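You operate a simulated robot arm through the tools that you are given. There is no shell and no other tool. Be economical: measure what you need, move in short steps, check, and stop when the job is done.

You run a simulated robot arm. Do the job below in one go: nothing can be reset, and whatever is moved stays where it is left.

## Task
Try the echo: orange pedal on, its knob at 6, strum the guitar, then everything off again.
Fine: pedal off, amplifier volume to 0, then its switch off.

Only the result counts: the job must be done as asked and must still hold three seconds after the hand-in. Knocking over, shifting, dropping, spilling or breaking anything else fails it.

## Robot
A 7-joint arm with a two-finger parallel gripper, fixed in place. Base frame: the origin is at the foot of the arm, x ahead of it, y to its left, z up; the work surface is at about z = 74.3. Readings come in cm, degrees, newtons and seconds.
With the tool pointing down near the work surface it reaches from about 20 to 74 cm from the base axis. Its first joint turns from -166.0 to 166.0 degrees. Payload 1.57 kg.
The TCP is the grasp point between the finger pads, 3 cm short of the fingertips. In the tool frame z runs along the fingers and y along their closing line. The gripper opens to 11 cm. The fingers are 2.4 cm wide and 1.2 cm thick; the gripper's body (4.8 by 11.2 cm) begins 7.8 cm behind the TCP.
Orientation is told as [roll, pitch, yaw] about the base's x, y, z axes, in that order, counted from this pose: with the fingers straight down and closing along the base's y, the tool's x points along the base's -x, its y along +y and its z along -z.

## Interface
- The arm moves only by the tool step_arm. Its arguments are lists of equal length, an entry for each row: "translation": the shift along the tool's x, y, z in cm, a list of three; "turn": the turn, a rotation vector about the tool's x, y, z in degrees, a list of three; "jaw": the closure in counts, from 0 (fully open) to 255 (shut). In form: {"translation": [[dx, dy, dz], ...], "turn": [[rx, ry, rz], ...], "jaw": [jaw, ...]}. A call has 1 to 10 rows; each row shifts and turns the commanded pose from where the row before left it, along the tool's axes as they then stand. Rows are played at 5 a second. More than 5 cm and 8.6 degrees between two rows, or a gripper value outside its range, and nothing of the call is played. Where a pose cannot be reached the arm comes as near as it can. A force on the tool above 40 N (or 10 N above the force at the start of the call, whichever is more), or a blocked arm, ends the call early, and 0.2 s more pass. The fingers move at their own pace (about 4.5 cm/s each) and stop on an object; they squeeze with about 30 N. The grip force told is the motor's: it shows also when the fingers shut on nothing. Time passes only in rows, and 0.2 s behind the last, so rows that do not move let the fingers close. It gives the time, the measured TCP pose, the force on the tool (base axes), the opening and the grip force at its end, in the units of the frame above (readings bear some noise), with the torque about the TCP (base axes, N m) and any sound that the robot's microphone picked up.
- Cameras (640 x 400 px; columns grow to the right, rows downward): "scene" is fixed at [5.66, 64.74, 148.75]; the picture's right is [-0.89, -0.46, 0.00], its down [-0.26, 0.50, -0.83] and it looks along [0.38, -0.73, -0.56] (base axes); focal length 350 px, centre (320, 200). "wrist" rides on the gripper at [7, 1.6, -14.1] in the tool frame; the picture's right is [-0.23, 0.97, 0.00], its down [-0.86, -0.20, -0.48] and it looks along [-0.47, -0.11, 0.88] (tool axes); focal length 222 px, centre (320, 200). There is no depth. A picture from a camera that has moved, and an enlarged one, comes with that camera's place and axes in the base frame and with its lens. The place of the scene camera against the robot may be out by one fixed shift of up to 2.5 cm in any direction.
- grab_frame(camera): a new picture of that camera. The clock stands still meanwhile.
- move_column(by): slides the trunk up (or, below 0, down) by that many cm; the arm rides with it, the base frame stays. It gives what a move gives, with no picture.
- zoom(camera, box): a new picture of the part [left, top, right, bottom] of that camera's present view, enlarged. The clock stands still meanwhile.
- sign_off(): hands the job in; it is judged then, once.

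Go step by step. Nothing tells you positions but the pictures and the camera data: compare them with the known pose of the tool, close in by small moves and look again before you grip or let go. The budget is 120 turns and 68 pictures, counting those below and the enlarged ones. Unless the task says otherwise, let go and move clear before handing in, and close with one line.

The tools are called after "Request:" as name(argument=value, ...) on one line, values as JSON. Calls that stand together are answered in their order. step_arm: Moves the arm, as the interface text tells. Its arguments: {"type":"object","properties":{"translation":{"type":"array"},"turn":{"type":"array"},"jaw":{"type":"array"}},"required":["translation","turn","jaw"]} The other tools are called the same way: move_column (by) slides the trunk up or down; grab_frame (camera) takes a picture; zoom (camera, box) takes an enlarged picture of a part of a camera's view; sign_off () hands the job in.

At the start:

```text
time: 0.0
position: [44.47, -18.14, 114.96]
tool_rot: [0.0, 0.0, -0.1]
wrist_force: [0.0, -0.7, -0.3]
ft_torque: [0.0, 0.01, -0.02]
finger_gap: 11.01
grasp_force: 0.0
trunk travel left (down, up): [-52.5, 6.5]
```

scene: 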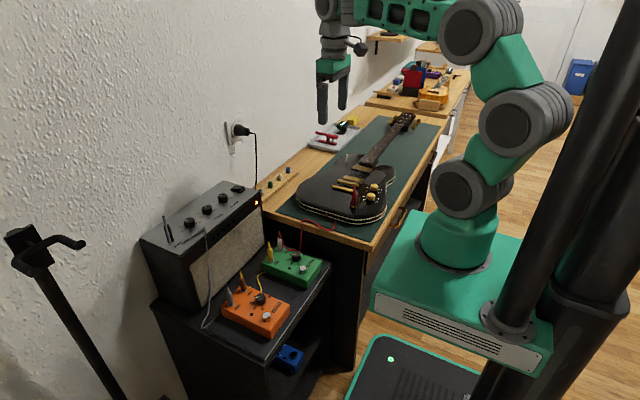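
wrist: 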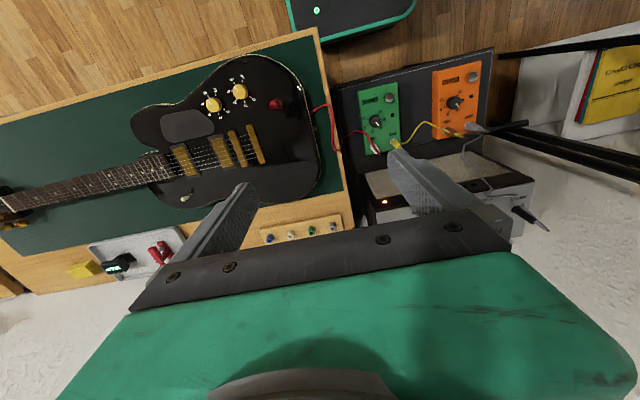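

I see a guitar lying on the bench, and the amp with the green and orange pedals on a lower cabinet. I'll zoom in to read the details before moving.

Request:
zoom(camera="scene", box=[200, 220, 340, 350])

Request:
zoom(camera="scene", box=[140, 170, 280, 280])

Request:
zoom(camera="wrist", box=[330, 50, 550, 240])

Request:
zoom(camera="wrist", box=[130, 50, 340, 250])

```text
3.08 times, centred on (270, 285) of scene
camera zoom: at [5.66, 64.74, 148.75], right [-0.89, -0.46, 0.0], down [-0.26, 0.5, -0.83], along [0.38, -0.73, -0.56], focal length 1078 px, centre (474, -62)
```

zoom: 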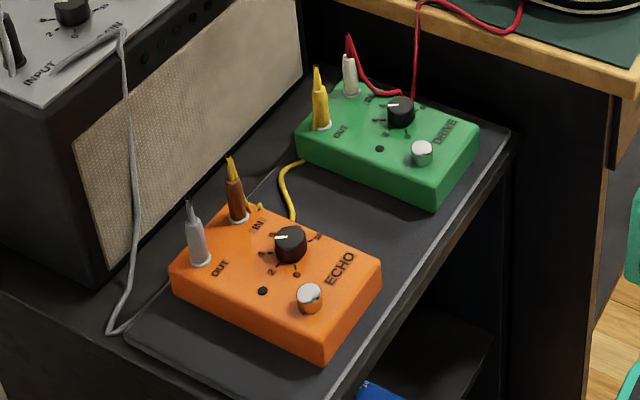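

```text
3.64 times, centred on (210, 225) of scene
camera zoom: at [5.66, 64.74, 148.75], right [-0.89, -0.46, 0.0], down [-0.26, 0.5, -0.83], along [0.38, -0.73, -0.56], focal length 1274 px, centre (720, 109)
```

zoom: 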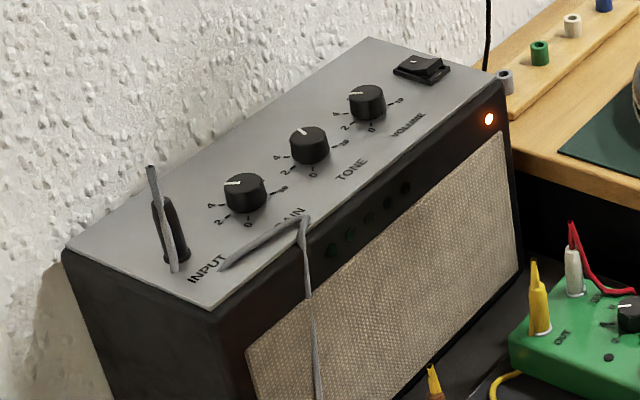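

```text
2.11 times, centred on (440, 145) of wrist
camera zoom: at [37.48, -16.62, 129.17], right [0.23, 0.97, 0.0], down [0.86, -0.2, 0.48], along [0.47, -0.11, -0.88], focal length 468 px, centre (67, 316)
```

zoom: 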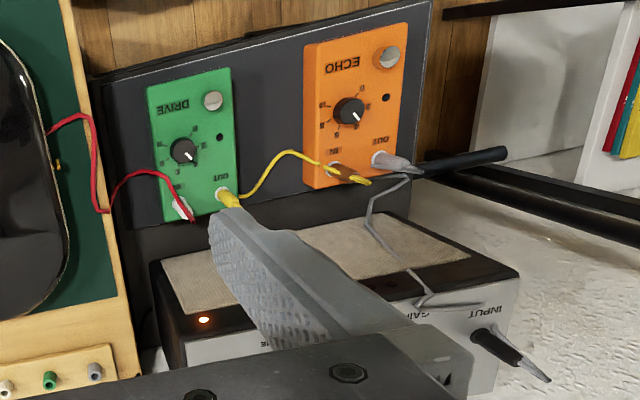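

```text
2.00 times, centred on (235, 150) of wrist
camera zoom: at [37.48, -16.62, 129.17], right [0.23, 0.97, 0.0], down [0.86, -0.2, 0.48], along [0.47, -0.11, -0.88], focal length 444 px, centre (490, 300)
```

zoom: 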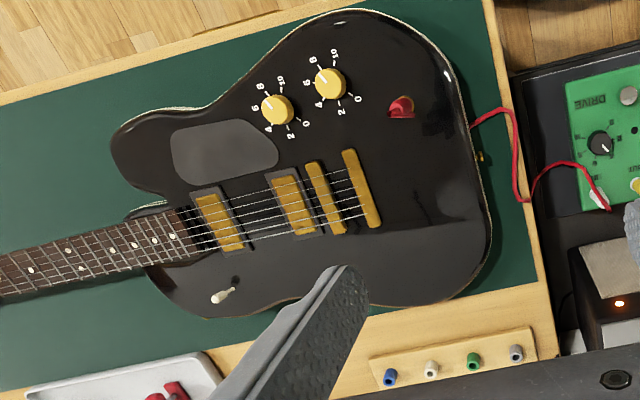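

The echo knob triangulates to about (50.6, 14.8, 69). I'll move above the orange pedal for a closer look.

Request:
step_arm(translation=[[-0.4, 3.3, 2.4], [-0.4, 3.3, 2.4], [-0.4, 3.3, 2.4], [-0.4, 3.3, 2.4], [-0.4, 3.3, 2.4], [-0.4, 3.3, 2.4], [-0.4, 3.3, 2.4], [-0.4, 3.3, 2.4], [-0.4, 3.3, 2.4], [-0.4, 3.3, 2.4]], turn=[[0, 0, 0], [0, 0, 0], [0, 0, 0], [0, 0, 0], [0, 0, 0], [0, 0, 0], [0, 0, 0], [0, 0, 0], [0, 0, 0], [0, 0, 0]], jaw=[0, 0, 0, 0, 0, 0, 0, 0, 0, 0])

Request:
grab_frame(camera="wrist")

Request:
grab_frame(camera="scene")

```text
time: 2.2
position: [48.7, 14.84, 90.91]
tool_rot: [0.0, 0.0, 0.0]
wrist_force: [0.3, 0.3, 1.0]
ft_torque: [0.0, 0.01, -0.03]
finger_gap: 11.0
grasp_force: 0.0
trunk travel left (down, up): [-52.5, 6.5]
```

```text
61 pictures are left
camera wrist: at [41.55, 16.54, 105.14], right [0.23, 0.97, 0.0], down [0.85, -0.2, 0.48], along [0.47, -0.11, -0.88], focal length 222 px, centre (320, 200)
```

wrist: 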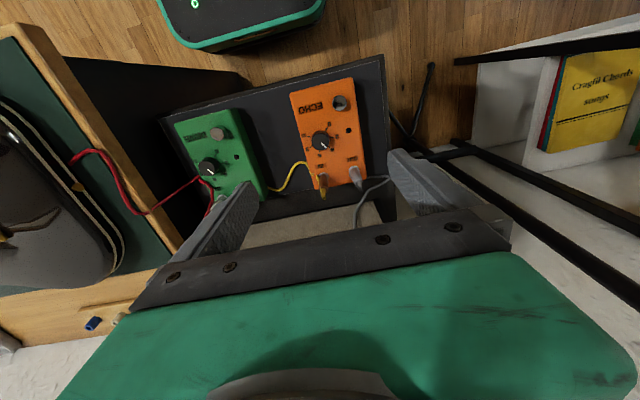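

```text
60 pictures are left
```

scene: 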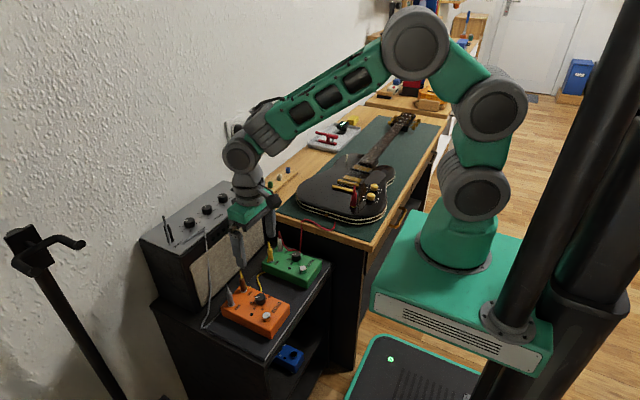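

Request:
zoom(camera="wrist", box=[270, 75, 390, 215])

Request:
zoom(camera="scene", box=[215, 270, 295, 340])

```text
2.86 times, centred on (330, 145) of wrist
camera zoom: at [41.55, 16.54, 105.14], right [0.23, 0.97, 0.0], down [0.85, -0.2, 0.48], along [0.47, -0.11, -0.88], focal length 635 px, centre (291, 357)
```

zoom: 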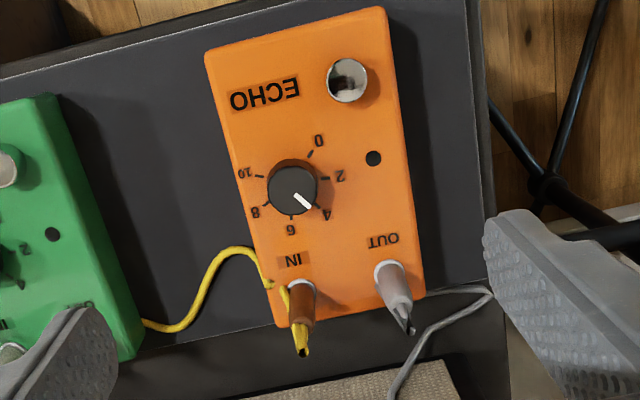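

```text
5.71 times, centred on (255, 305) of scene
camera zoom: at [5.66, 64.74, 148.75], right [-0.89, -0.46, 0.0], down [-0.26, 0.5, -0.83], along [0.38, -0.73, -0.56], focal length 2002 px, centre (691, -400)
```

zoom: 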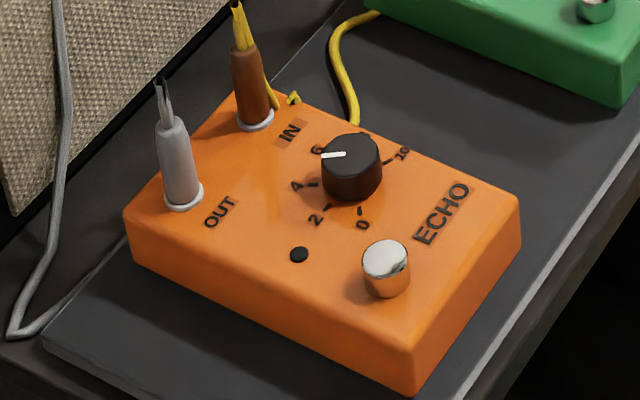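

The pointer sits just past 4, and the dial has about 25° per unit. I'll move over the knob at mid height with the fingers partly closed and look again.

Request:
step_arm(translation=[[-1.0, 0, 3], [-0.9, 0, 3.5], [0, 0, 3.5], [0, 0, 2.5], [0, 0, 0]], turn=[[0, 0, 0], [0, 0, 0], [0, 0, 0], [0, 0, 0], [0, 0, 0]], jaw=[100, 100, 100, 100, 100])

Request:
grab_frame(camera="wrist")

Request:
zoom(camera="scene", box=[200, 220, 320, 340])

```text
time: 3.4
position: [50.4, 14.73, 78.37]
tool_rot: [0.0, 0.0, 0.0]
wrist_force: [-0.1, -0.8, 0.9]
ft_torque: [-0.01, -0.04, 0.01]
finger_gap: 6.68
grasp_force: 0.1
trunk travel left (down, up): [-52.5, 6.5]
```

```text
57 pictures are left
camera wrist: at [43.33, 16.44, 92.52], right [0.23, 0.97, 0.0], down [0.86, -0.2, 0.48], along [0.47, -0.11, -0.88], focal length 222 px, centre (320, 200)
```

wrist: 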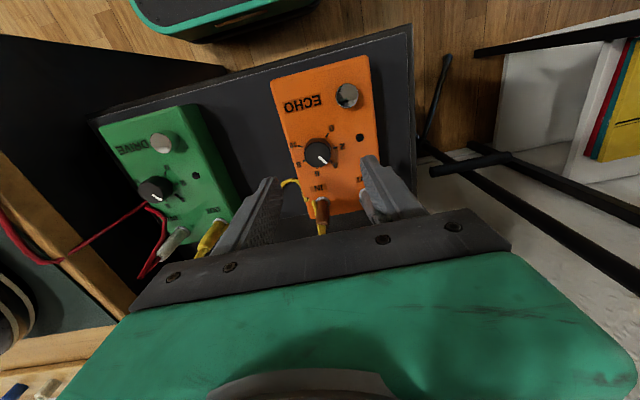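

```text
3.33 times, centred on (260, 280) of scene
camera zoom: at [5.66, 64.74, 148.75], right [-0.89, -0.46, 0.0], down [-0.26, 0.5, -0.83], along [0.38, -0.73, -0.56], focal length 1168 px, centre (520, -67)
```

zoom: 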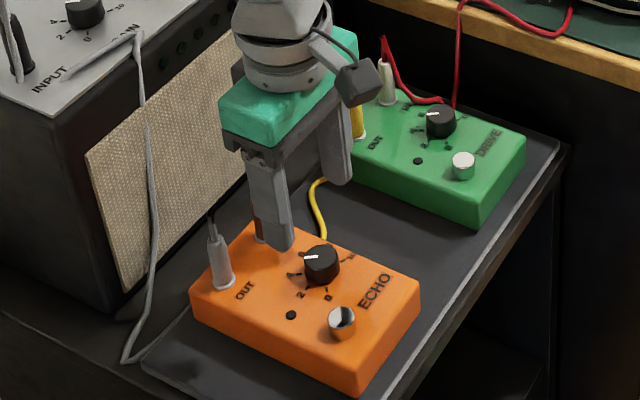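

Request:
step_arm(translation=[[0, 0, 3], [0, 0, 3], [0, 0, 1.9], [0, 0, 0]], turn=[[0, 0, 0], [0, 0, 0], [0, 0, 0], [0, 0, 0]], jaw=[120, 130, 130, 130])

Request:
zoom(camera="wrist", box=[230, 60, 410, 240])

Request:
zoom(camera="scene", box=[215, 260, 305, 340])

```text
time: 4.4
position: [50.41, 14.68, 70.85]
tool_rot: [0.1, -0.2, 0.0]
wrist_force: [-7.6, -4.0, 32.4]
ft_torque: [-0.76, 0.63, 0.06]
finger_gap: 5.38
grasp_force: 0.0
trunk travel left (down, up): [-52.5, 6.5]
```

```text
2.22 times, centred on (320, 150) of wrist
camera zoom: at [43.28, 16.39, 85.04], right [0.23, 0.97, 0.0], down [0.85, -0.2, 0.48], along [0.47, -0.11, -0.88], focal length 494 px, centre (320, 311)
```

zoom: 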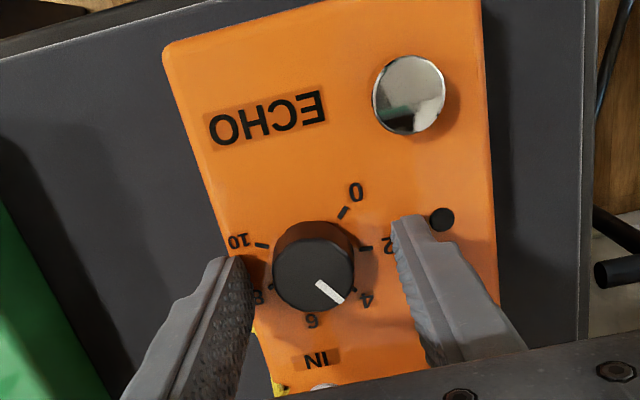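

```text
5.00 times, centred on (260, 300) of scene
camera zoom: at [5.66, 64.74, 148.75], right [-0.89, -0.46, 0.0], down [-0.26, 0.5, -0.83], along [0.38, -0.73, -0.56], focal length 1752 px, centre (620, -300)
```

zoom: 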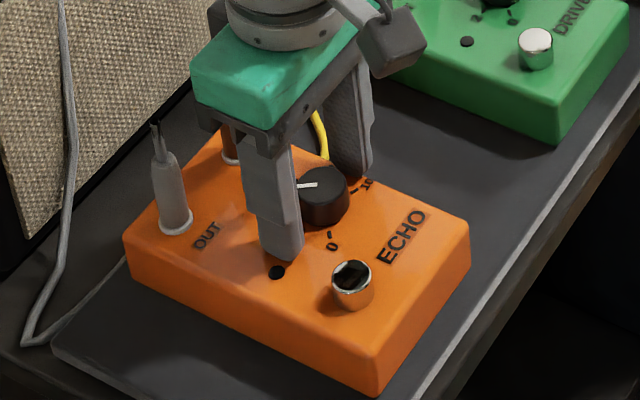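

The fingertips are touching the pedal top (about z 67.8), so I'll lift a little, centre on the knob and close.

Request:
step_arm(translation=[[0, 0, -0.7], [0.3, -0.1, 0], [0, 0, 0], [0, 0, 0], [0, 0, 0]], turn=[[0, 0, 0], [0, 0, 0], [0, 0, 0], [0, 0, 0], [0, 0, 0]], jaw=[130, 130, 190, 220, 220])

```text
time: 5.6
position: [50.25, 14.59, 71.17]
tool_rot: [0.0, 0.0, -0.1]
wrist_force: [-1.0, -4.6, -1.9]
ft_torque: [-0.14, -0.26, 0.0]
finger_gap: 2.92
grasp_force: 25.5
trunk travel left (down, up): [-52.5, 6.5]
```

The knob is gripped at 2.9 cm. Now I'll turn it clockwise by about 48°.

Request:
step_arm(translation=[[0, 0, 0], [0, 0, 0], [0, 0, 0], [0, 0, 0], [0, 0, 0], [0, 0, 0], [0, 0, 0], [0, 0, 0]], turn=[[0, 0, 7], [0, 0, 7], [0, 0, 7], [0, 0, 7], [0, 0, 7], [0, 0, 7], [0, 0, 6], [0, 0, 0]], jaw=[220, 220, 220, 220, 220, 220, 220, 220])

Request:
zoom(camera="wrist", box=[230, 60, 410, 240])

Request:
zoom(camera="scene", box=[215, 260, 305, 340])

```text
time: 7.4
position: [50.18, 14.59, 71.15]
tool_rot: [-0.1, 0.2, -48.0]
wrist_force: [-1.6, -0.5, -12.9]
ft_torque: [0.18, -0.01, 0.0]
finger_gap: 2.93
grasp_force: 38.9
trunk travel left (down, up): [-52.5, 6.5]
```

```text
2.22 times, centred on (320, 150) of wrist
camera zoom: at [46.6, 20.95, 85.42], right [0.88, 0.48, 0.0], down [0.42, -0.77, 0.48], along [0.23, -0.42, -0.88], focal length 494 px, centre (320, 311)
```

zoom: 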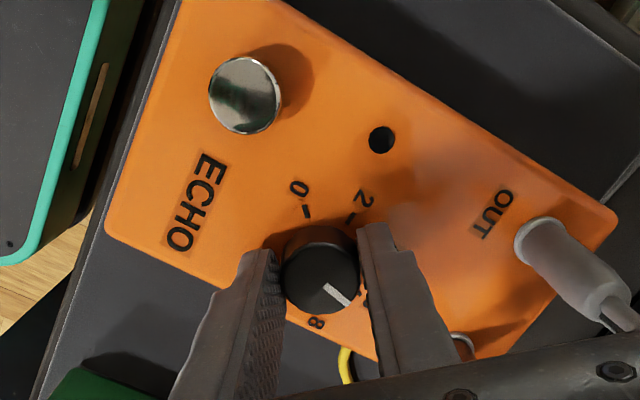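

```text
5.00 times, centred on (260, 300) of scene
camera zoom: at [5.66, 64.74, 148.75], right [-0.89, -0.46, 0.0], down [-0.26, 0.5, -0.83], along [0.38, -0.73, -0.56], focal length 1752 px, centre (620, -300)
```

zoom: 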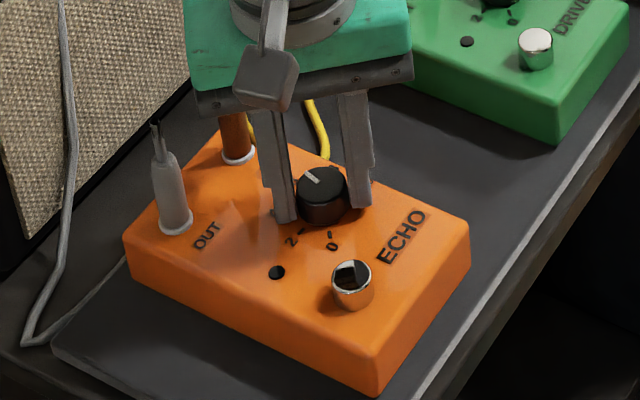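

The knob followed. I'll release and lift straight up to check the dial.

Request:
step_arm(translation=[[0, 0, 0], [0, 0, 0], [0, 0, -3], [0, 0, -4], [0, 0, -4]], turn=[[0, 0, 0], [0, 0, 0], [0, 0, 0], [0, 0, 0], [0, 0, 0]], jaw=[130, 130, 130, 130, 130])

Request:
zoom(camera="wrist", box=[230, 60, 410, 240])

Request:
zoom(camera="scene", box=[215, 260, 305, 340])

```text
time: 8.6
position: [50.17, 14.43, 82.44]
tool_rot: [0.0, 0.0, -48.0]
wrist_force: [-0.9, -0.2, -0.2]
ft_torque: [0.02, 0.02, 0.0]
finger_gap: 5.39
grasp_force: 0.0
trunk travel left (down, up): [-52.5, 6.5]
```

```text
2.22 times, centred on (320, 150) of wrist
camera zoom: at [46.7, 20.85, 96.8], right [0.88, 0.48, 0.0], down [0.42, -0.77, 0.48], along [0.23, -0.42, -0.88], focal length 494 px, centre (320, 311)
```

zoom: 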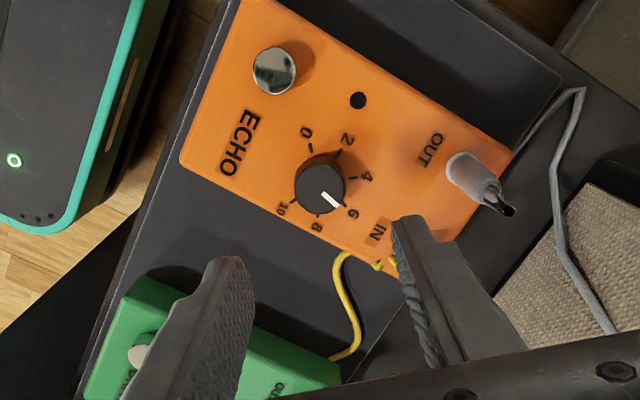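

```text
5.00 times, centred on (260, 300) of scene
camera zoom: at [5.66, 64.74, 148.75], right [-0.89, -0.46, 0.0], down [-0.26, 0.5, -0.83], along [0.38, -0.73, -0.56], focal length 1752 px, centre (620, -300)
```

zoom: 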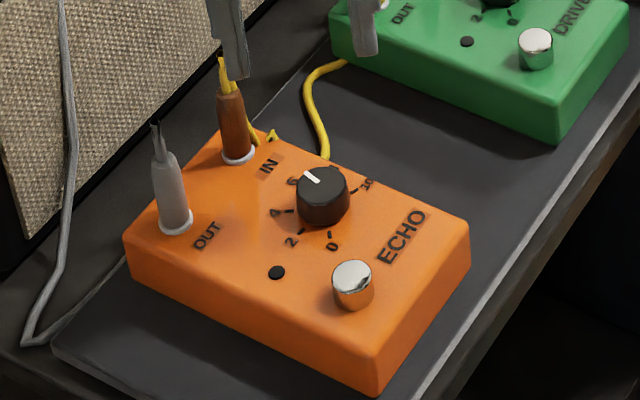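

Request:
zoom(camera="wrist", box=[285, 115, 355, 165])

```text
8.00 times, centred on (320, 140) of wrist
camera zoom: at [46.7, 20.85, 96.8], right [0.88, 0.48, 0.0], down [0.42, -0.77, 0.48], along [0.23, -0.42, -0.88], focal length 1777 px, centre (320, 680)
```

zoom: 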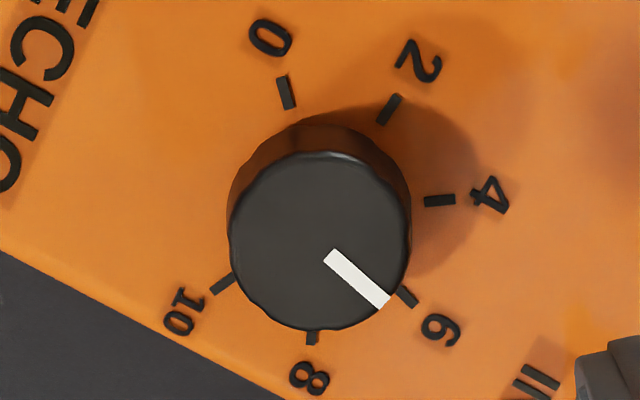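

The pointer reads about 5.9–6, so the knob is set. Next I'll close the fingers and go above the footswitch at about (45.3, 18.6).

Request:
step_arm(translation=[[3.2, -0.4, 0], [3.2, -0.43, 0], [0, 0, 3.5], [0, 0, 3], [0, 0, 0]], turn=[[0, 0, 0], [0, 0, 0], [0, 0, 0], [0, 0, 0], [0, 0, 0]], jaw=[255, 255, 255, 255, 255])

Request:
zoom(camera="wrist", box=[230, 60, 410, 240])

Request:
zoom(camera="scene", box=[215, 260, 305, 340])

```text
time: 9.8
position: [45.43, 18.85, 75.71]
tool_rot: [0.0, -0.1, -48.0]
wrist_force: [-0.4, -0.2, 0.0]
ft_torque: [-0.03, -0.01, 0.0]
finger_gap: 0.0
grasp_force: 21.6
trunk travel left (down, up): [-52.5, 6.5]
```

```text
2.22 times, centred on (320, 150) of wrist
camera zoom: at [41.75, 25.27, 89.97], right [0.88, 0.48, 0.0], down [0.42, -0.77, 0.48], along [0.23, -0.42, -0.88], focal length 494 px, centre (320, 311)
```

zoom: 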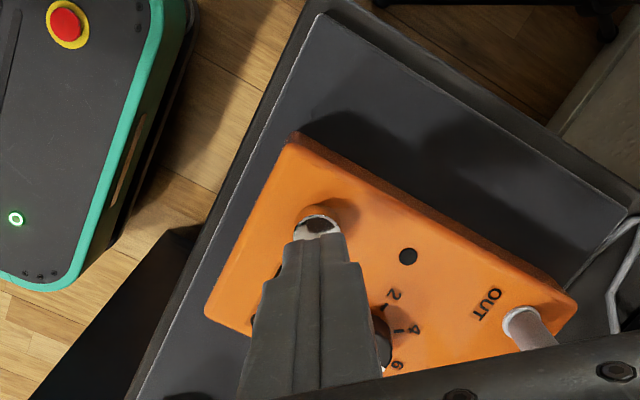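

```text
5.00 times, centred on (260, 300) of scene
camera zoom: at [5.66, 64.74, 148.75], right [-0.89, -0.46, 0.0], down [-0.26, 0.5, -0.83], along [0.38, -0.73, -0.56], focal length 1752 px, centre (620, -300)
```

zoom: 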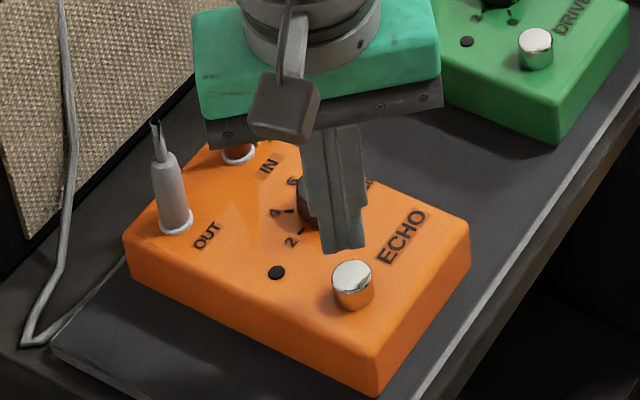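

Request:
step_arm(translation=[[0, 0, 1.5], [0, 0, 0.6], [0, 0, 0.3], [0, 0, 0.3], [0, 0, 0.3], [0, 0, 0.3]], turn=[[0, 0, 0], [0, 0, 0], [0, 0, 0], [0, 0, 0], [0, 0, 0], [0, 0, 0]], jaw=[255, 255, 255, 255, 255, 255])

```text
time: 11.2
position: [45.26, 18.72, 72.4]
tool_rot: [-0.2, 0.0, -48.0]
wrist_force: [-0.6, -0.3, 0.8]
ft_torque: [0.03, 0.01, 0.01]
finger_gap: 0.01
grasp_force: 21.5
trunk travel left (down, up): [-52.5, 6.5]
```

Request:
step_arm(translation=[[0, 0, 0.3], [0, 0, 0.3], [0, 0, 0.3], [0, 0, 0.3]], turn=[[0, 0, 0], [0, 0, 0], [0, 0, 0], [0, 0, 0]], jaw=[255, 255, 255, 255])

Request:
zoom(camera="scene", box=[215, 260, 305, 340])

```text
time: 12.2
position: [45.29, 18.85, 71.83]
tool_rot: [0.2, 0.0, -48.1]
wrist_force: [-12.4, -6.5, 29.7]
ft_torque: [-0.19, 0.36, -0.02]
finger_gap: 0.0
grasp_force: 21.0
trunk travel left (down, up): [-52.5, 6.5]
heard: click
stopped in row 4: the force on the tool passed its limit at 44 N (the readings are from after the stop); the commanded pose is now the measured one
```

```text
5.00 times, centred on (260, 300) of scene
camera zoom: at [5.66, 64.74, 148.75], right [-0.89, -0.46, 0.0], down [-0.26, 0.5, -0.83], along [0.38, -0.73, -0.56], focal length 1752 px, centre (620, -300)
```

zoom: 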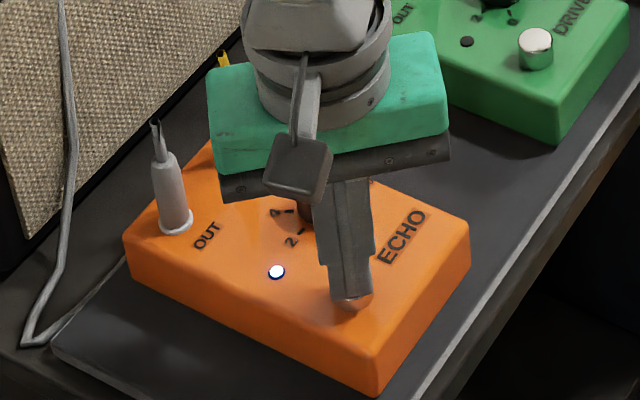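

It clicked and the LED is lit, so the echo is on. I'll lift and turn back to yaw 0, then travel above the guitar strings.

Request:
step_arm(translation=[[0, 0, -3], [0, 0, -4.5], [0, 0, -4.5], [0, 0, -4.5], [0, 0, -4.5], [0, 0, -4.5], [0, 0, 0]], turn=[[0, 0, 0], [0, 0, -8], [0, 0, -8], [0, 0, -8], [0, 0, -8], [0, 0, -8], [0, 0, -8]], jaw=[255, 255, 255, 255, 255, 255, 255])

Request:
step_arm(translation=[[0, -4.9, 0], [0, -4.9, 0], [0, -4.9, 0], [0, -4.9, 0], [0, -4.9, 0], [0, -4.9, 0], [0, -4.9, 0], [0, -4.9, 0], [0, -4.9, 0], [0, -4.9, 0]], turn=[[0, 0, 0], [0, 0, 0], [0, 0, 0], [0, 0, 0], [0, 0, 0], [0, 0, 0], [0, 0, 0], [0, 0, 0], [0, 0, 0], [0, 0, 0]], jaw=[255, 255, 255, 255, 255, 255, 255, 255, 255, 255])

Request:
grab_frame(camera="wrist")

Request:
zoom(camera="scene", box=[210, 180, 310, 340])

```text
time: 13.8
position: [45.47, 18.66, 97.31]
tool_rot: [0.1, -0.1, 0.1]
wrist_force: [0.1, -0.6, 1.0]
ft_torque: [0.05, 0.0, 0.0]
finger_gap: 0.03
grasp_force: 21.4
trunk travel left (down, up): [-52.5, 6.5]
```

```text
time: 16.0
position: [45.56, -30.3, 97.24]
tool_rot: [0.1, 0.0, 0.0]
wrist_force: [0.1, 0.1, 0.5]
ft_torque: [-0.02, 0.0, 0.01]
finger_gap: 0.0
grasp_force: 21.2
trunk travel left (down, up): [-52.5, 6.5]
```

```text
45 pictures are left
camera wrist: at [38.49, -28.56, 111.49], right [0.23, 0.97, 0.0], down [0.85, -0.2, 0.48], along [0.47, -0.11, -0.88], focal length 222 px, centre (320, 200)
```

wrist: 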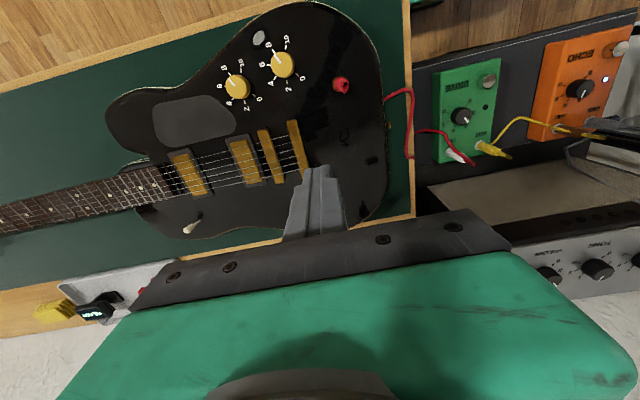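

```text
2.50 times, centred on (260, 260) of scene
camera zoom: at [5.66, 64.74, 148.75], right [-0.89, -0.46, 0.0], down [-0.26, 0.5, -0.83], along [0.38, -0.73, -0.56], focal length 876 px, centre (470, 50)
```

zoom: 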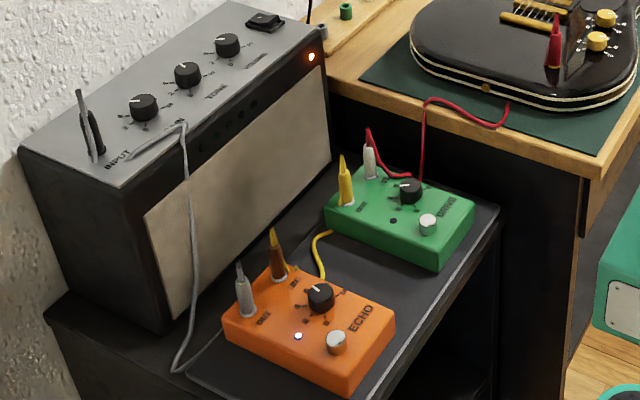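

Request:
step_arm(translation=[[0, -4.2, 0], [0, -4.2, 0], [0, -4.2, 0], [0, -3.8, 0], [2.5, 0, 2.5], [2.5, 0, 2.5], [0, 0, 2.0]], turn=[[0, 0, 0], [0, 0, 0], [0, 0, 0], [0, 0, 0], [0, 0, 0], [0, 0, 0], [0, 0, 0]], jaw=[255, 255, 255, 255, 255, 255, 255])

Request:
grab_frame(camera="wrist")

Request:
zoom(camera="scene", box=[290, 100, 430, 230])

```text
time: 17.6
position: [40.38, -46.43, 90.01]
tool_rot: [0.0, -0.1, 0.1]
wrist_force: [0.2, -0.2, 0.0]
ft_torque: [0.06, -0.03, 0.0]
finger_gap: 0.01
grasp_force: 21.4
trunk travel left (down, up): [-52.5, 6.5]
```

```text
43 pictures are left
camera wrist: at [33.3, -44.78, 104.2], right [0.23, 0.97, 0.0], down [0.85, -0.2, 0.48], along [0.47, -0.11, -0.88], focal length 222 px, centre (320, 200)
```

wrist: 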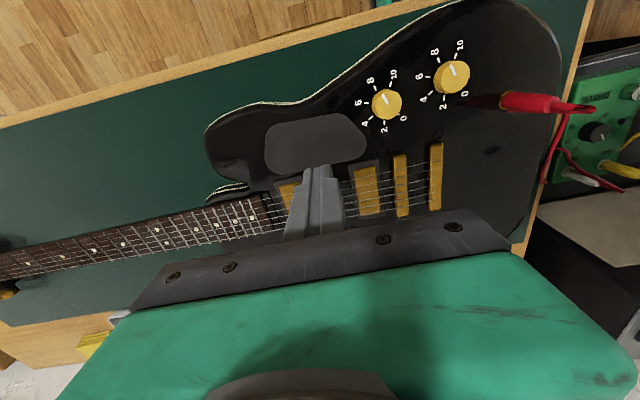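

```text
3.08 times, centred on (360, 165) of scene
camera zoom: at [5.66, 64.74, 148.75], right [-0.89, -0.46, 0.0], down [-0.26, 0.5, -0.83], along [0.38, -0.73, -0.56], focal length 1078 px, centre (197, 308)
```

zoom: 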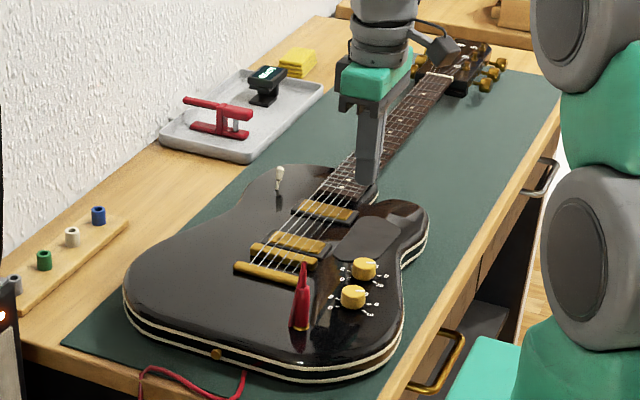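

The strings lie near x 43–48.5 at y ≈ -46.5, z ≈ 80. I'll lower the tip beside them and sweep lightly along x.

Request:
step_arm(translation=[[0, 0, 3.5], [0, 0, 3.0], [0, 0, 0], [-2, 0, 0], [-2, 0, 0], [-2, 0, 0], [-2, 0, 0], [-2, 0, 0]], turn=[[0, 0, 0], [0, 0, 0], [0, 0, 0], [0, 0, 0], [0, 0, 0], [0, 0, 0], [0, 0, 0], [0, 0, 0]], jaw=[255, 255, 255, 255, 255, 255, 255, 255])

Request:
zoom(camera="scene", box=[310, 150, 400, 220])

```text
time: 19.4
position: [50.52, -46.54, 83.53]
tool_rot: [0.1, -0.1, -0.1]
wrist_force: [-1.1, 0.1, 0.0]
ft_torque: [0.01, 0.03, -0.01]
finger_gap: 0.02
grasp_force: 21.2
trunk travel left (down, up): [-52.5, 6.5]
```

```text
5.71 times, centred on (355, 185) of scene
camera zoom: at [5.66, 64.74, 148.75], right [-0.89, -0.46, 0.0], down [-0.26, 0.5, -0.83], along [0.38, -0.73, -0.56], focal length 2002 px, centre (120, 286)
```

zoom: 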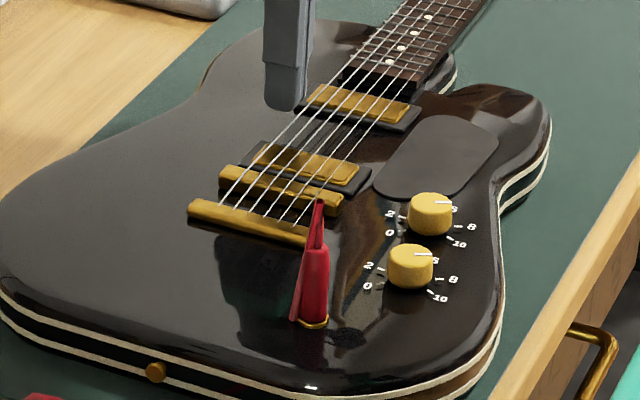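

Request:
step_arm(translation=[[0, 0, 0.4], [0, 0, 0], [2, 0, 0], [2, 0, 0], [2, 0, 0], [2, 0, 0], [2, 0, 0], [0, 0, 0]], turn=[[0, 0, 0], [0, 0, 0], [0, 0, 0], [0, 0, 0], [0, 0, 0], [0, 0, 0], [0, 0, 0], [0, 0, 0]], jaw=[255, 255, 255, 255, 255, 255, 255, 255])

```text
time: 21.2
position: [40.34, -46.57, 82.96]
tool_rot: [0.1, -0.2, 0.0]
wrist_force: [0.7, -1.0, 0.4]
ft_torque: [-0.03, -0.01, 0.0]
finger_gap: 0.02
grasp_force: 21.4
trunk travel left (down, up): [-52.5, 6.5]
```

Request:
step_arm(translation=[[0, 0, 0.3], [0, 0, 0], [-2, 0, 0], [-2, 0, 0], [-2, 0, 0], [-2, 0, 0], [-2, 0, 0], [0, 0, 0]], turn=[[0, 0, 0], [0, 0, 0], [0, 0, 0], [0, 0, 0], [0, 0, 0], [0, 0, 0], [0, 0, 0], [0, 0, 0]], jaw=[255, 255, 255, 255, 255, 255, 255, 255])

Request:
zoom(camera="scene", box=[310, 150, 400, 220])

```text
time: 22.7
position: [48.06, -46.75, 82.4]
tool_rot: [0.8, 0.7, -1.1]
wrist_force: [-22.8, -8.3, 6.5]
ft_torque: [-0.25, 0.54, -0.23]
finger_gap: 0.02
grasp_force: 21.7
trunk travel left (down, up): [-52.5, 6.5]
stopped in row 7: the force on the tool passed its limit at 46 N (the readings are from after the stop); the commanded pose is now the measured one
```

```text
5.71 times, centred on (355, 185) of scene
camera zoom: at [5.66, 64.74, 148.75], right [-0.89, -0.46, 0.0], down [-0.26, 0.5, -0.83], along [0.38, -0.73, -0.56], focal length 2002 px, centre (120, 286)
```

zoom: 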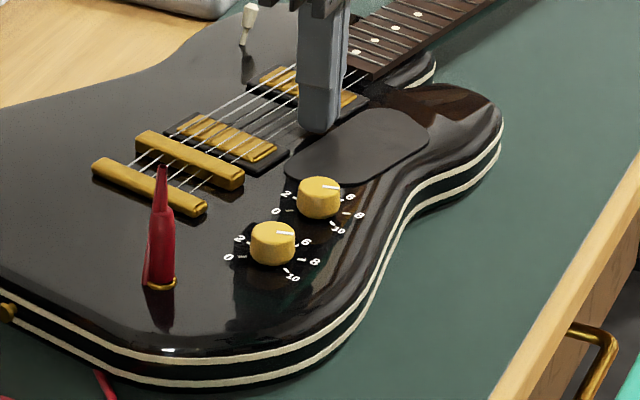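

The guitar was pushed along by that pass instead of the strings being brushed: the finger caught on something on it. I'll lift off and look before doing anything else.

Request:
step_arm(translation=[[0.5, 0, 0], [0, 0, -3], [0, 0, -4], [3, 0, -4], [3, 0, 0]], turn=[[0, 0, 0], [0, 0, 0], [0, 0, 0], [0, 0, 0], [0, 0, 0]], jaw=[255, 255, 255, 255, 255])

Request:
grab_frame(camera="wrist")

Request:
grab_frame(camera="scene")

```text
time: 23.9
position: [42.31, -46.56, 93.57]
tool_rot: [0.6, 0.6, -0.5]
wrist_force: [-0.7, 0.1, -0.3]
ft_torque: [-0.01, -0.03, 0.01]
finger_gap: 0.0
grasp_force: 20.9
trunk travel left (down, up): [-52.5, 6.5]
```

```text
39 pictures are left
camera wrist: at [35.26, -44.94, 107.89], right [0.24, 0.97, 0.01], down [0.86, -0.21, 0.47], along [0.46, -0.1, -0.88], focal length 222 px, centre (320, 200)
```

wrist: 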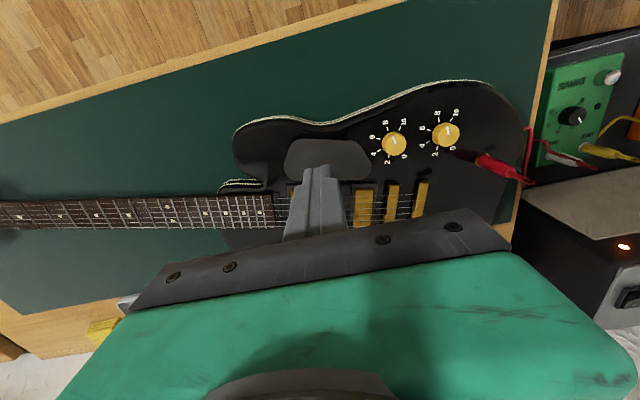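

```text
38 pictures are left
```

scene: 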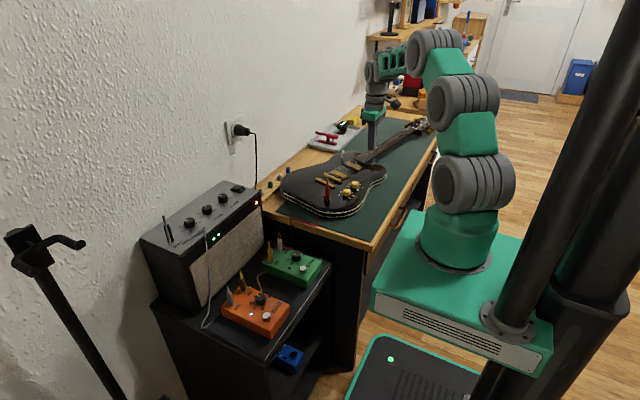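

Request:
zoom(camera="scene", box=[140, 170, 280, 280])

Request:
zoom(camera="scene", box=[260, 100, 440, 230])

```text
3.64 times, centred on (210, 225) of scene
camera zoom: at [5.66, 64.74, 148.75], right [-0.89, -0.46, 0.0], down [-0.26, 0.5, -0.83], along [0.38, -0.73, -0.56], focal length 1274 px, centre (720, 109)
```

zoom: 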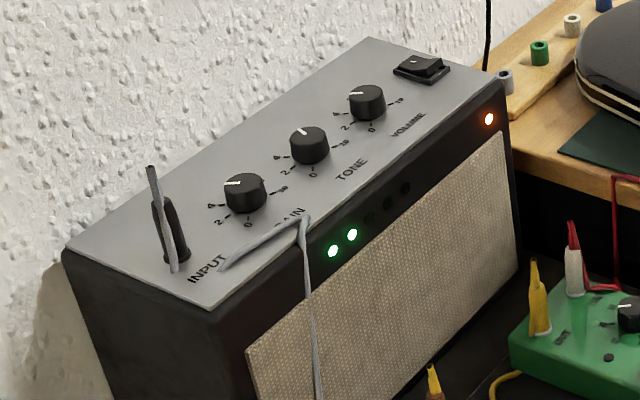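

```text
3.08 times, centred on (350, 165) of scene
camera zoom: at [5.66, 64.74, 148.75], right [-0.89, -0.46, 0.0], down [-0.26, 0.5, -0.83], along [0.38, -0.73, -0.56], focal length 1078 px, centre (228, 308)
```

zoom: 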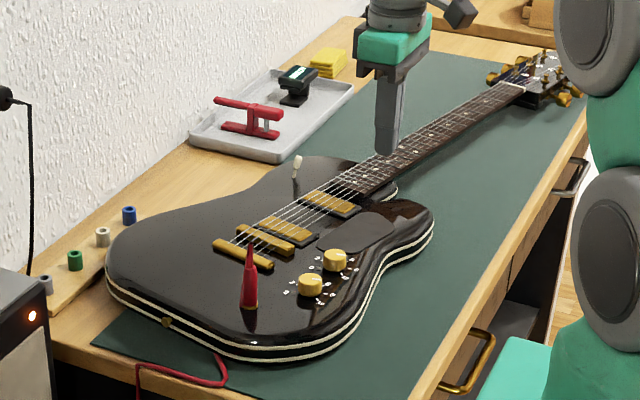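

The amp's level LEDs lit up, so the strings did give a signal, but the guitar slid about 6 cm toward +x. I'll sweep back from the far side, in the −x direction and lightly, so any drag brings it back.

Request:
step_arm(translation=[[-4.9, 0, 0], [-4.9, 0, 0], [-4.9, 0, 0], [0, 0, 4.5], [0, 0, 4.5], [0, 0, 1.6], [0, 0, 0]], turn=[[0, 0, 0], [0, 0, 0], [0, 0, 0], [0, 0, 0], [0, 0, 0], [0, 0, 0], [0, 0, 0]], jaw=[255, 255, 255, 255, 255, 255, 255])

Request:
zoom(camera="scene", box=[200, 130, 400, 255])

Request:
grab_frame(camera="wrist")

```text
time: 25.5
position: [55.5, -46.56, 82.75]
tool_rot: [0.5, 0.6, -0.6]
wrist_force: [0.5, -0.3, 4.3]
ft_torque: [-0.04, 0.01, -0.01]
finger_gap: 0.01
grasp_force: 21.2
out of reach, approached as far as the arm can: row 3
trunk travel left (down, up): [-52.5, 6.5]
```

```text
3.20 times, centred on (300, 192) of scene
camera zoom: at [5.66, 64.74, 148.75], right [-0.89, -0.46, 0.0], down [-0.26, 0.5, -0.83], along [0.38, -0.73, -0.56], focal length 1121 px, centre (384, 224)
```

zoom: 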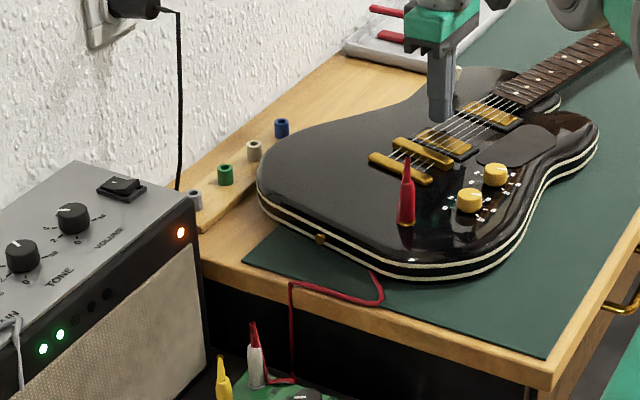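

```text
34 pictures are left
camera wrist: at [48.51, -44.89, 97.04], right [0.24, 0.97, 0.01], down [0.86, -0.21, 0.47], along [0.46, -0.11, -0.88], focal length 222 px, centre (320, 200)
```

wrist: 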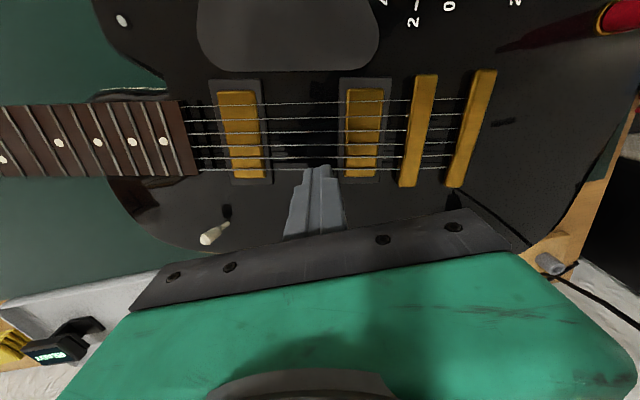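

The fingertip rests lightly (about 4 N) on top of the far string, which is ideal for brushing. The strings span x ≈ 49.6–54.7, so I'll sweep −x across them.

Request:
step_arm(translation=[[1.5, 0, -0.05], [2, 0, 0], [2, 0, 0], [2, 0, 0], [1, 0, 0]], turn=[[0, 0, 0], [0, 0, 0], [0, 0, 0], [0, 0, 0], [0, 0, 0]], jaw=[255, 255, 255, 255, 255])

Request:
zoom(camera="scene", box=[200, 130, 400, 255])

```text
time: 26.7
position: [46.99, -46.57, 82.9]
tool_rot: [0.7, 0.7, -0.7]
wrist_force: [-0.5, 0.0, 0.2]
ft_torque: [0.03, -0.04, -0.04]
finger_gap: 0.01
grasp_force: 21.6
trunk travel left (down, up): [-52.5, 6.5]
```

```text
3.20 times, centred on (300, 192) of scene
camera zoom: at [5.66, 64.74, 148.75], right [-0.89, -0.46, 0.0], down [-0.26, 0.5, -0.83], along [0.38, -0.73, -0.56], focal length 1121 px, centre (384, 224)
```

zoom: 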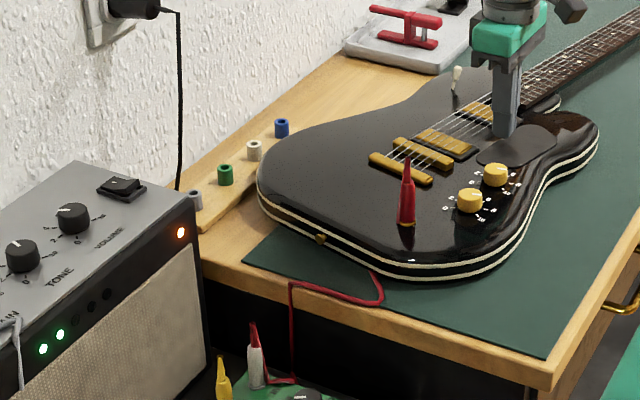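

That pass was just above the strings, and the guitar didn't move. I'll go back, rest the tip on the far string with light force, and drag it across.

Request:
step_arm(translation=[[0, 0, -2], [-4, 0, 0], [-4, 0, 0], [0, 0, 1.8], [0, 0, 0.25], [0, 0, 0.1], [0, 0, 0]], turn=[[0, 0, 0], [0, 0, 0], [0, 0, 0], [0, 0, 0], [0, 0, 0], [0, 0, 0], [0, 0, 0]], jaw=[255, 255, 255, 255, 255, 255, 255])

```text
time: 28.3
position: [55.04, -46.77, 82.77]
tool_rot: [0.6, 0.6, -0.8]
wrist_force: [-1.3, -1.3, 5.7]
ft_torque: [-0.07, 0.06, -0.02]
finger_gap: 0.01
grasp_force: 21.0
trunk travel left (down, up): [-52.5, 6.5]
```

Request:
step_arm(translation=[[2, 0, 0], [2, 0, 0], [2, 0, 0], [2, 0, 0], [0, 0, 0]], turn=[[0, 0, 0], [0, 0, 0], [0, 0, 0], [0, 0, 0], [0, 0, 0]], jaw=[255, 255, 255, 255, 255])

Request:
zoom(camera="scene", box=[200, 130, 400, 255])

```text
time: 29.5
position: [46.92, -46.55, 82.63]
tool_rot: [0.7, 0.7, -0.7]
wrist_force: [0.5, 0.0, 0.4]
ft_torque: [0.02, 0.02, 0.01]
finger_gap: 0.0
grasp_force: 20.9
trunk travel left (down, up): [-52.5, 6.5]
```

```text
3.20 times, centred on (300, 192) of scene
camera zoom: at [5.66, 64.74, 148.75], right [-0.89, -0.46, 0.0], down [-0.26, 0.5, -0.83], along [0.38, -0.73, -0.56], focal length 1121 px, centre (384, 224)
```

zoom: 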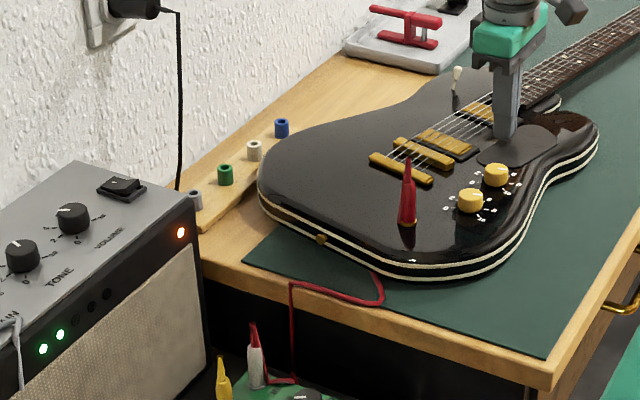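

Request:
step_arm(translation=[[0, 0, -3], [0, 0, -3], [0, 0, 0], [0, 0, 0], [0, 0, 0], [0, 0, 0], [0, 0, 0], [0, 0, 0], [0, 0, 0], [0, 0, 0]], turn=[[0, 0, 0], [0, 0, 0], [0, 0, 0], [0, 0, 0], [0, 0, 0], [0, 0, 0], [0, 0, 0], [0, 0, 0], [0, 0, 0], [0, 0, 0]], jaw=[255, 255, 255, 255, 255, 255, 255, 255, 255, 255])

Request:
step_arm(translation=[[0, 0, 0], [0, 0, 0], [0, 0, 0], [0, 0, 0], [0, 0, 0], [0, 0, 0], [0, 0, 0], [0, 0, 0], [0, 0, 0], [0, 0, 0]], turn=[[0, 0, 0], [0, 0, 0], [0, 0, 0], [0, 0, 0], [0, 0, 0], [0, 0, 0], [0, 0, 0], [0, 0, 0], [0, 0, 0], [0, 0, 0]], jaw=[255, 255, 255, 255, 255, 255, 255, 255, 255, 255])

Request:
zoom(camera="scene", box=[140, 170, 280, 280])

Request:
grab_frame(camera="wrist")

```text
time: 31.7
position: [47.02, -46.71, 88.84]
tool_rot: [0.6, 0.6, -0.5]
wrist_force: [0.6, 0.1, -0.6]
ft_torque: [-0.03, 0.01, 0.0]
finger_gap: 0.0
grasp_force: 21.4
trunk travel left (down, up): [-52.5, 6.5]
```

```text
time: 33.9
position: [47.09, -46.57, 88.72]
tool_rot: [0.6, 0.5, -0.7]
wrist_force: [0.5, 0.0, 0.0]
ft_torque: [-0.04, 0.0, 0.01]
finger_gap: 0.0
grasp_force: 21.1
trunk travel left (down, up): [-52.5, 6.5]
```

```text
3.64 times, centred on (210, 225) of scene
camera zoom: at [5.66, 64.74, 148.75], right [-0.89, -0.46, 0.0], down [-0.26, 0.5, -0.83], along [0.38, -0.73, -0.56], focal length 1274 px, centre (720, 109)
```

zoom: 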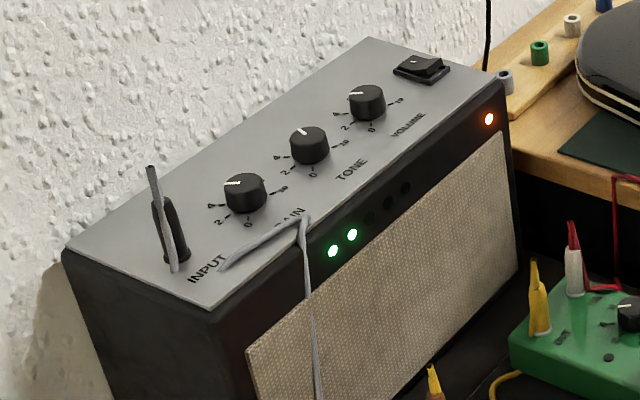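

```text
30 pictures are left
camera wrist: at [40.18, -44.98, 103.11], right [0.24, 0.97, 0.01], down [0.86, -0.21, 0.47], along [0.45, -0.1, -0.88], focal length 222 px, centre (320, 200)
```

wrist: 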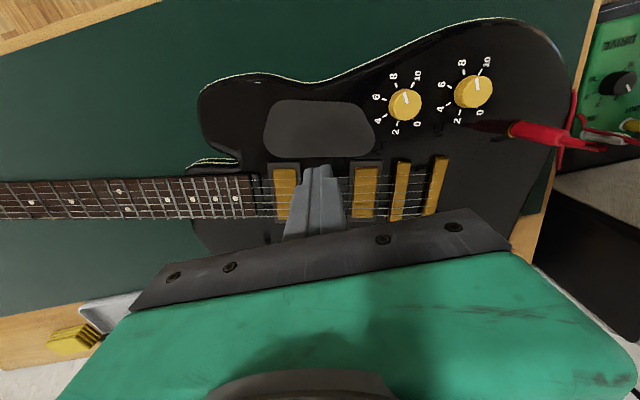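

The level LEDs stay at two of five. I'll set the tip just beyond the far string, slightly deeper, and sweep toward −x, which should also pull the guitar back toward its place.

Request:
step_arm(translation=[[-4.9, 0, 0], [-4.9, 1.5, 0], [0, 0, 3], [0, 0, 2.8], [0, 0, 0]], turn=[[0, 0, 0], [0, 0, 0], [0, 0, 0], [0, 0, 0], [0, 0, 0]], jaw=[255, 255, 255, 255, 255])

Request:
zoom(camera="wrist", box=[180, 80, 460, 255])

```text
refused: row 2 steps farther than a row can; nothing moved
```

```text
2.29 times, centred on (320, 168) of wrist
camera zoom: at [40.18, -44.98, 103.11], right [0.24, 0.97, 0.01], down [0.86, -0.21, 0.47], along [0.45, -0.1, -0.88], focal length 508 px, centre (320, 274)
```

zoom: 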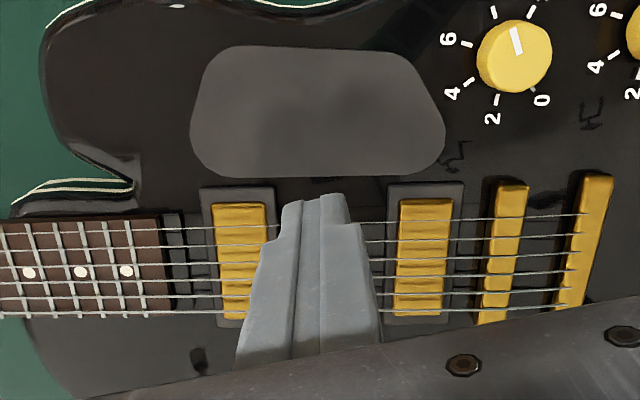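

Request:
step_arm(translation=[[-3.3, 0.5, 0], [-3.3, 0.5, 0], [-3.2, 0.5, 0], [0, 0, 3], [0, 0, 2.8], [0, 0, 0]], turn=[[0, 0, 0], [0, 0, 0], [0, 0, 0], [0, 0, 0], [0, 0, 0], [0, 0, 0]], jaw=[255, 255, 255, 255, 255, 255])

Request:
zoom(camera="wrist", box=[180, 80, 460, 255])

```text
time: 35.3
position: [56.95, -45.03, 82.79]
tool_rot: [0.6, 0.7, -0.7]
wrist_force: [0.3, 0.6, -0.2]
ft_torque: [0.0, 0.02, 0.01]
finger_gap: 0.0
grasp_force: 21.4
trunk travel left (down, up): [-52.5, 6.5]
```

```text
2.29 times, centred on (320, 168) of wrist
camera zoom: at [50.03, -43.36, 97.11], right [0.24, 0.97, 0.01], down [0.86, -0.21, 0.47], along [0.45, -0.1, -0.88], focal length 508 px, centre (320, 274)
```

zoom: 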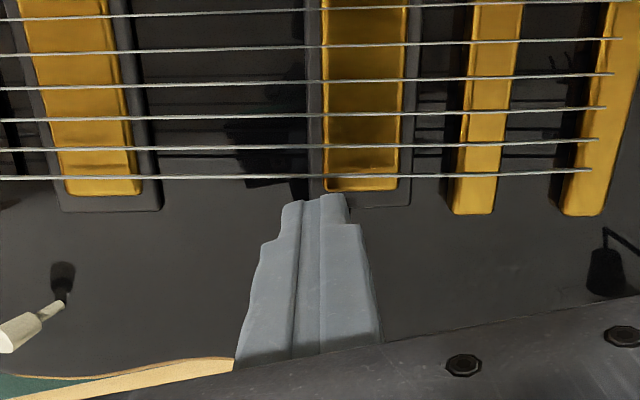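

Request:
step_arm(translation=[[0.2, -2.4, 0], [0, 0, 0.35], [0, 0, 0]], turn=[[0, 0, 0], [0, 0, 0], [0, 0, 0]], jaw=[255, 255, 255])

Request:
zoom(camera="wrist", box=[180, 80, 460, 255])

```text
time: 36.1
position: [56.61, -46.07, 82.42]
tool_rot: [0.5, 0.6, -0.6]
wrist_force: [-1.0, -0.5, -0.3]
ft_torque: [0.0, -0.02, 0.02]
finger_gap: 0.01
grasp_force: 21.1
out of reach, approached as far as the arm can: row 1
trunk travel left (down, up): [-52.5, 6.5]
```

```text
2.29 times, centred on (320, 168) of wrist
camera zoom: at [49.65, -44.42, 96.78], right [0.24, 0.97, 0.01], down [0.86, -0.21, 0.47], along [0.46, -0.11, -0.88], focal length 508 px, centre (320, 274)
```

zoom: 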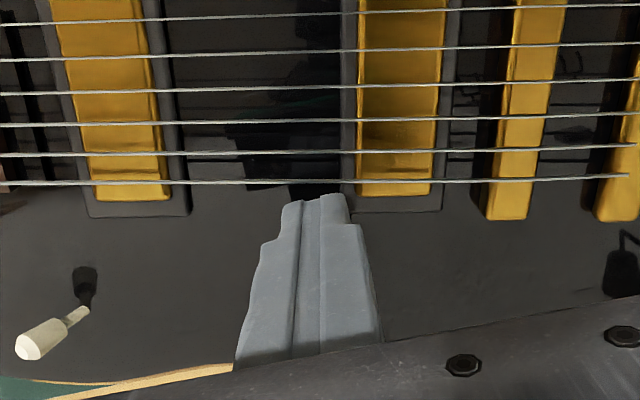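

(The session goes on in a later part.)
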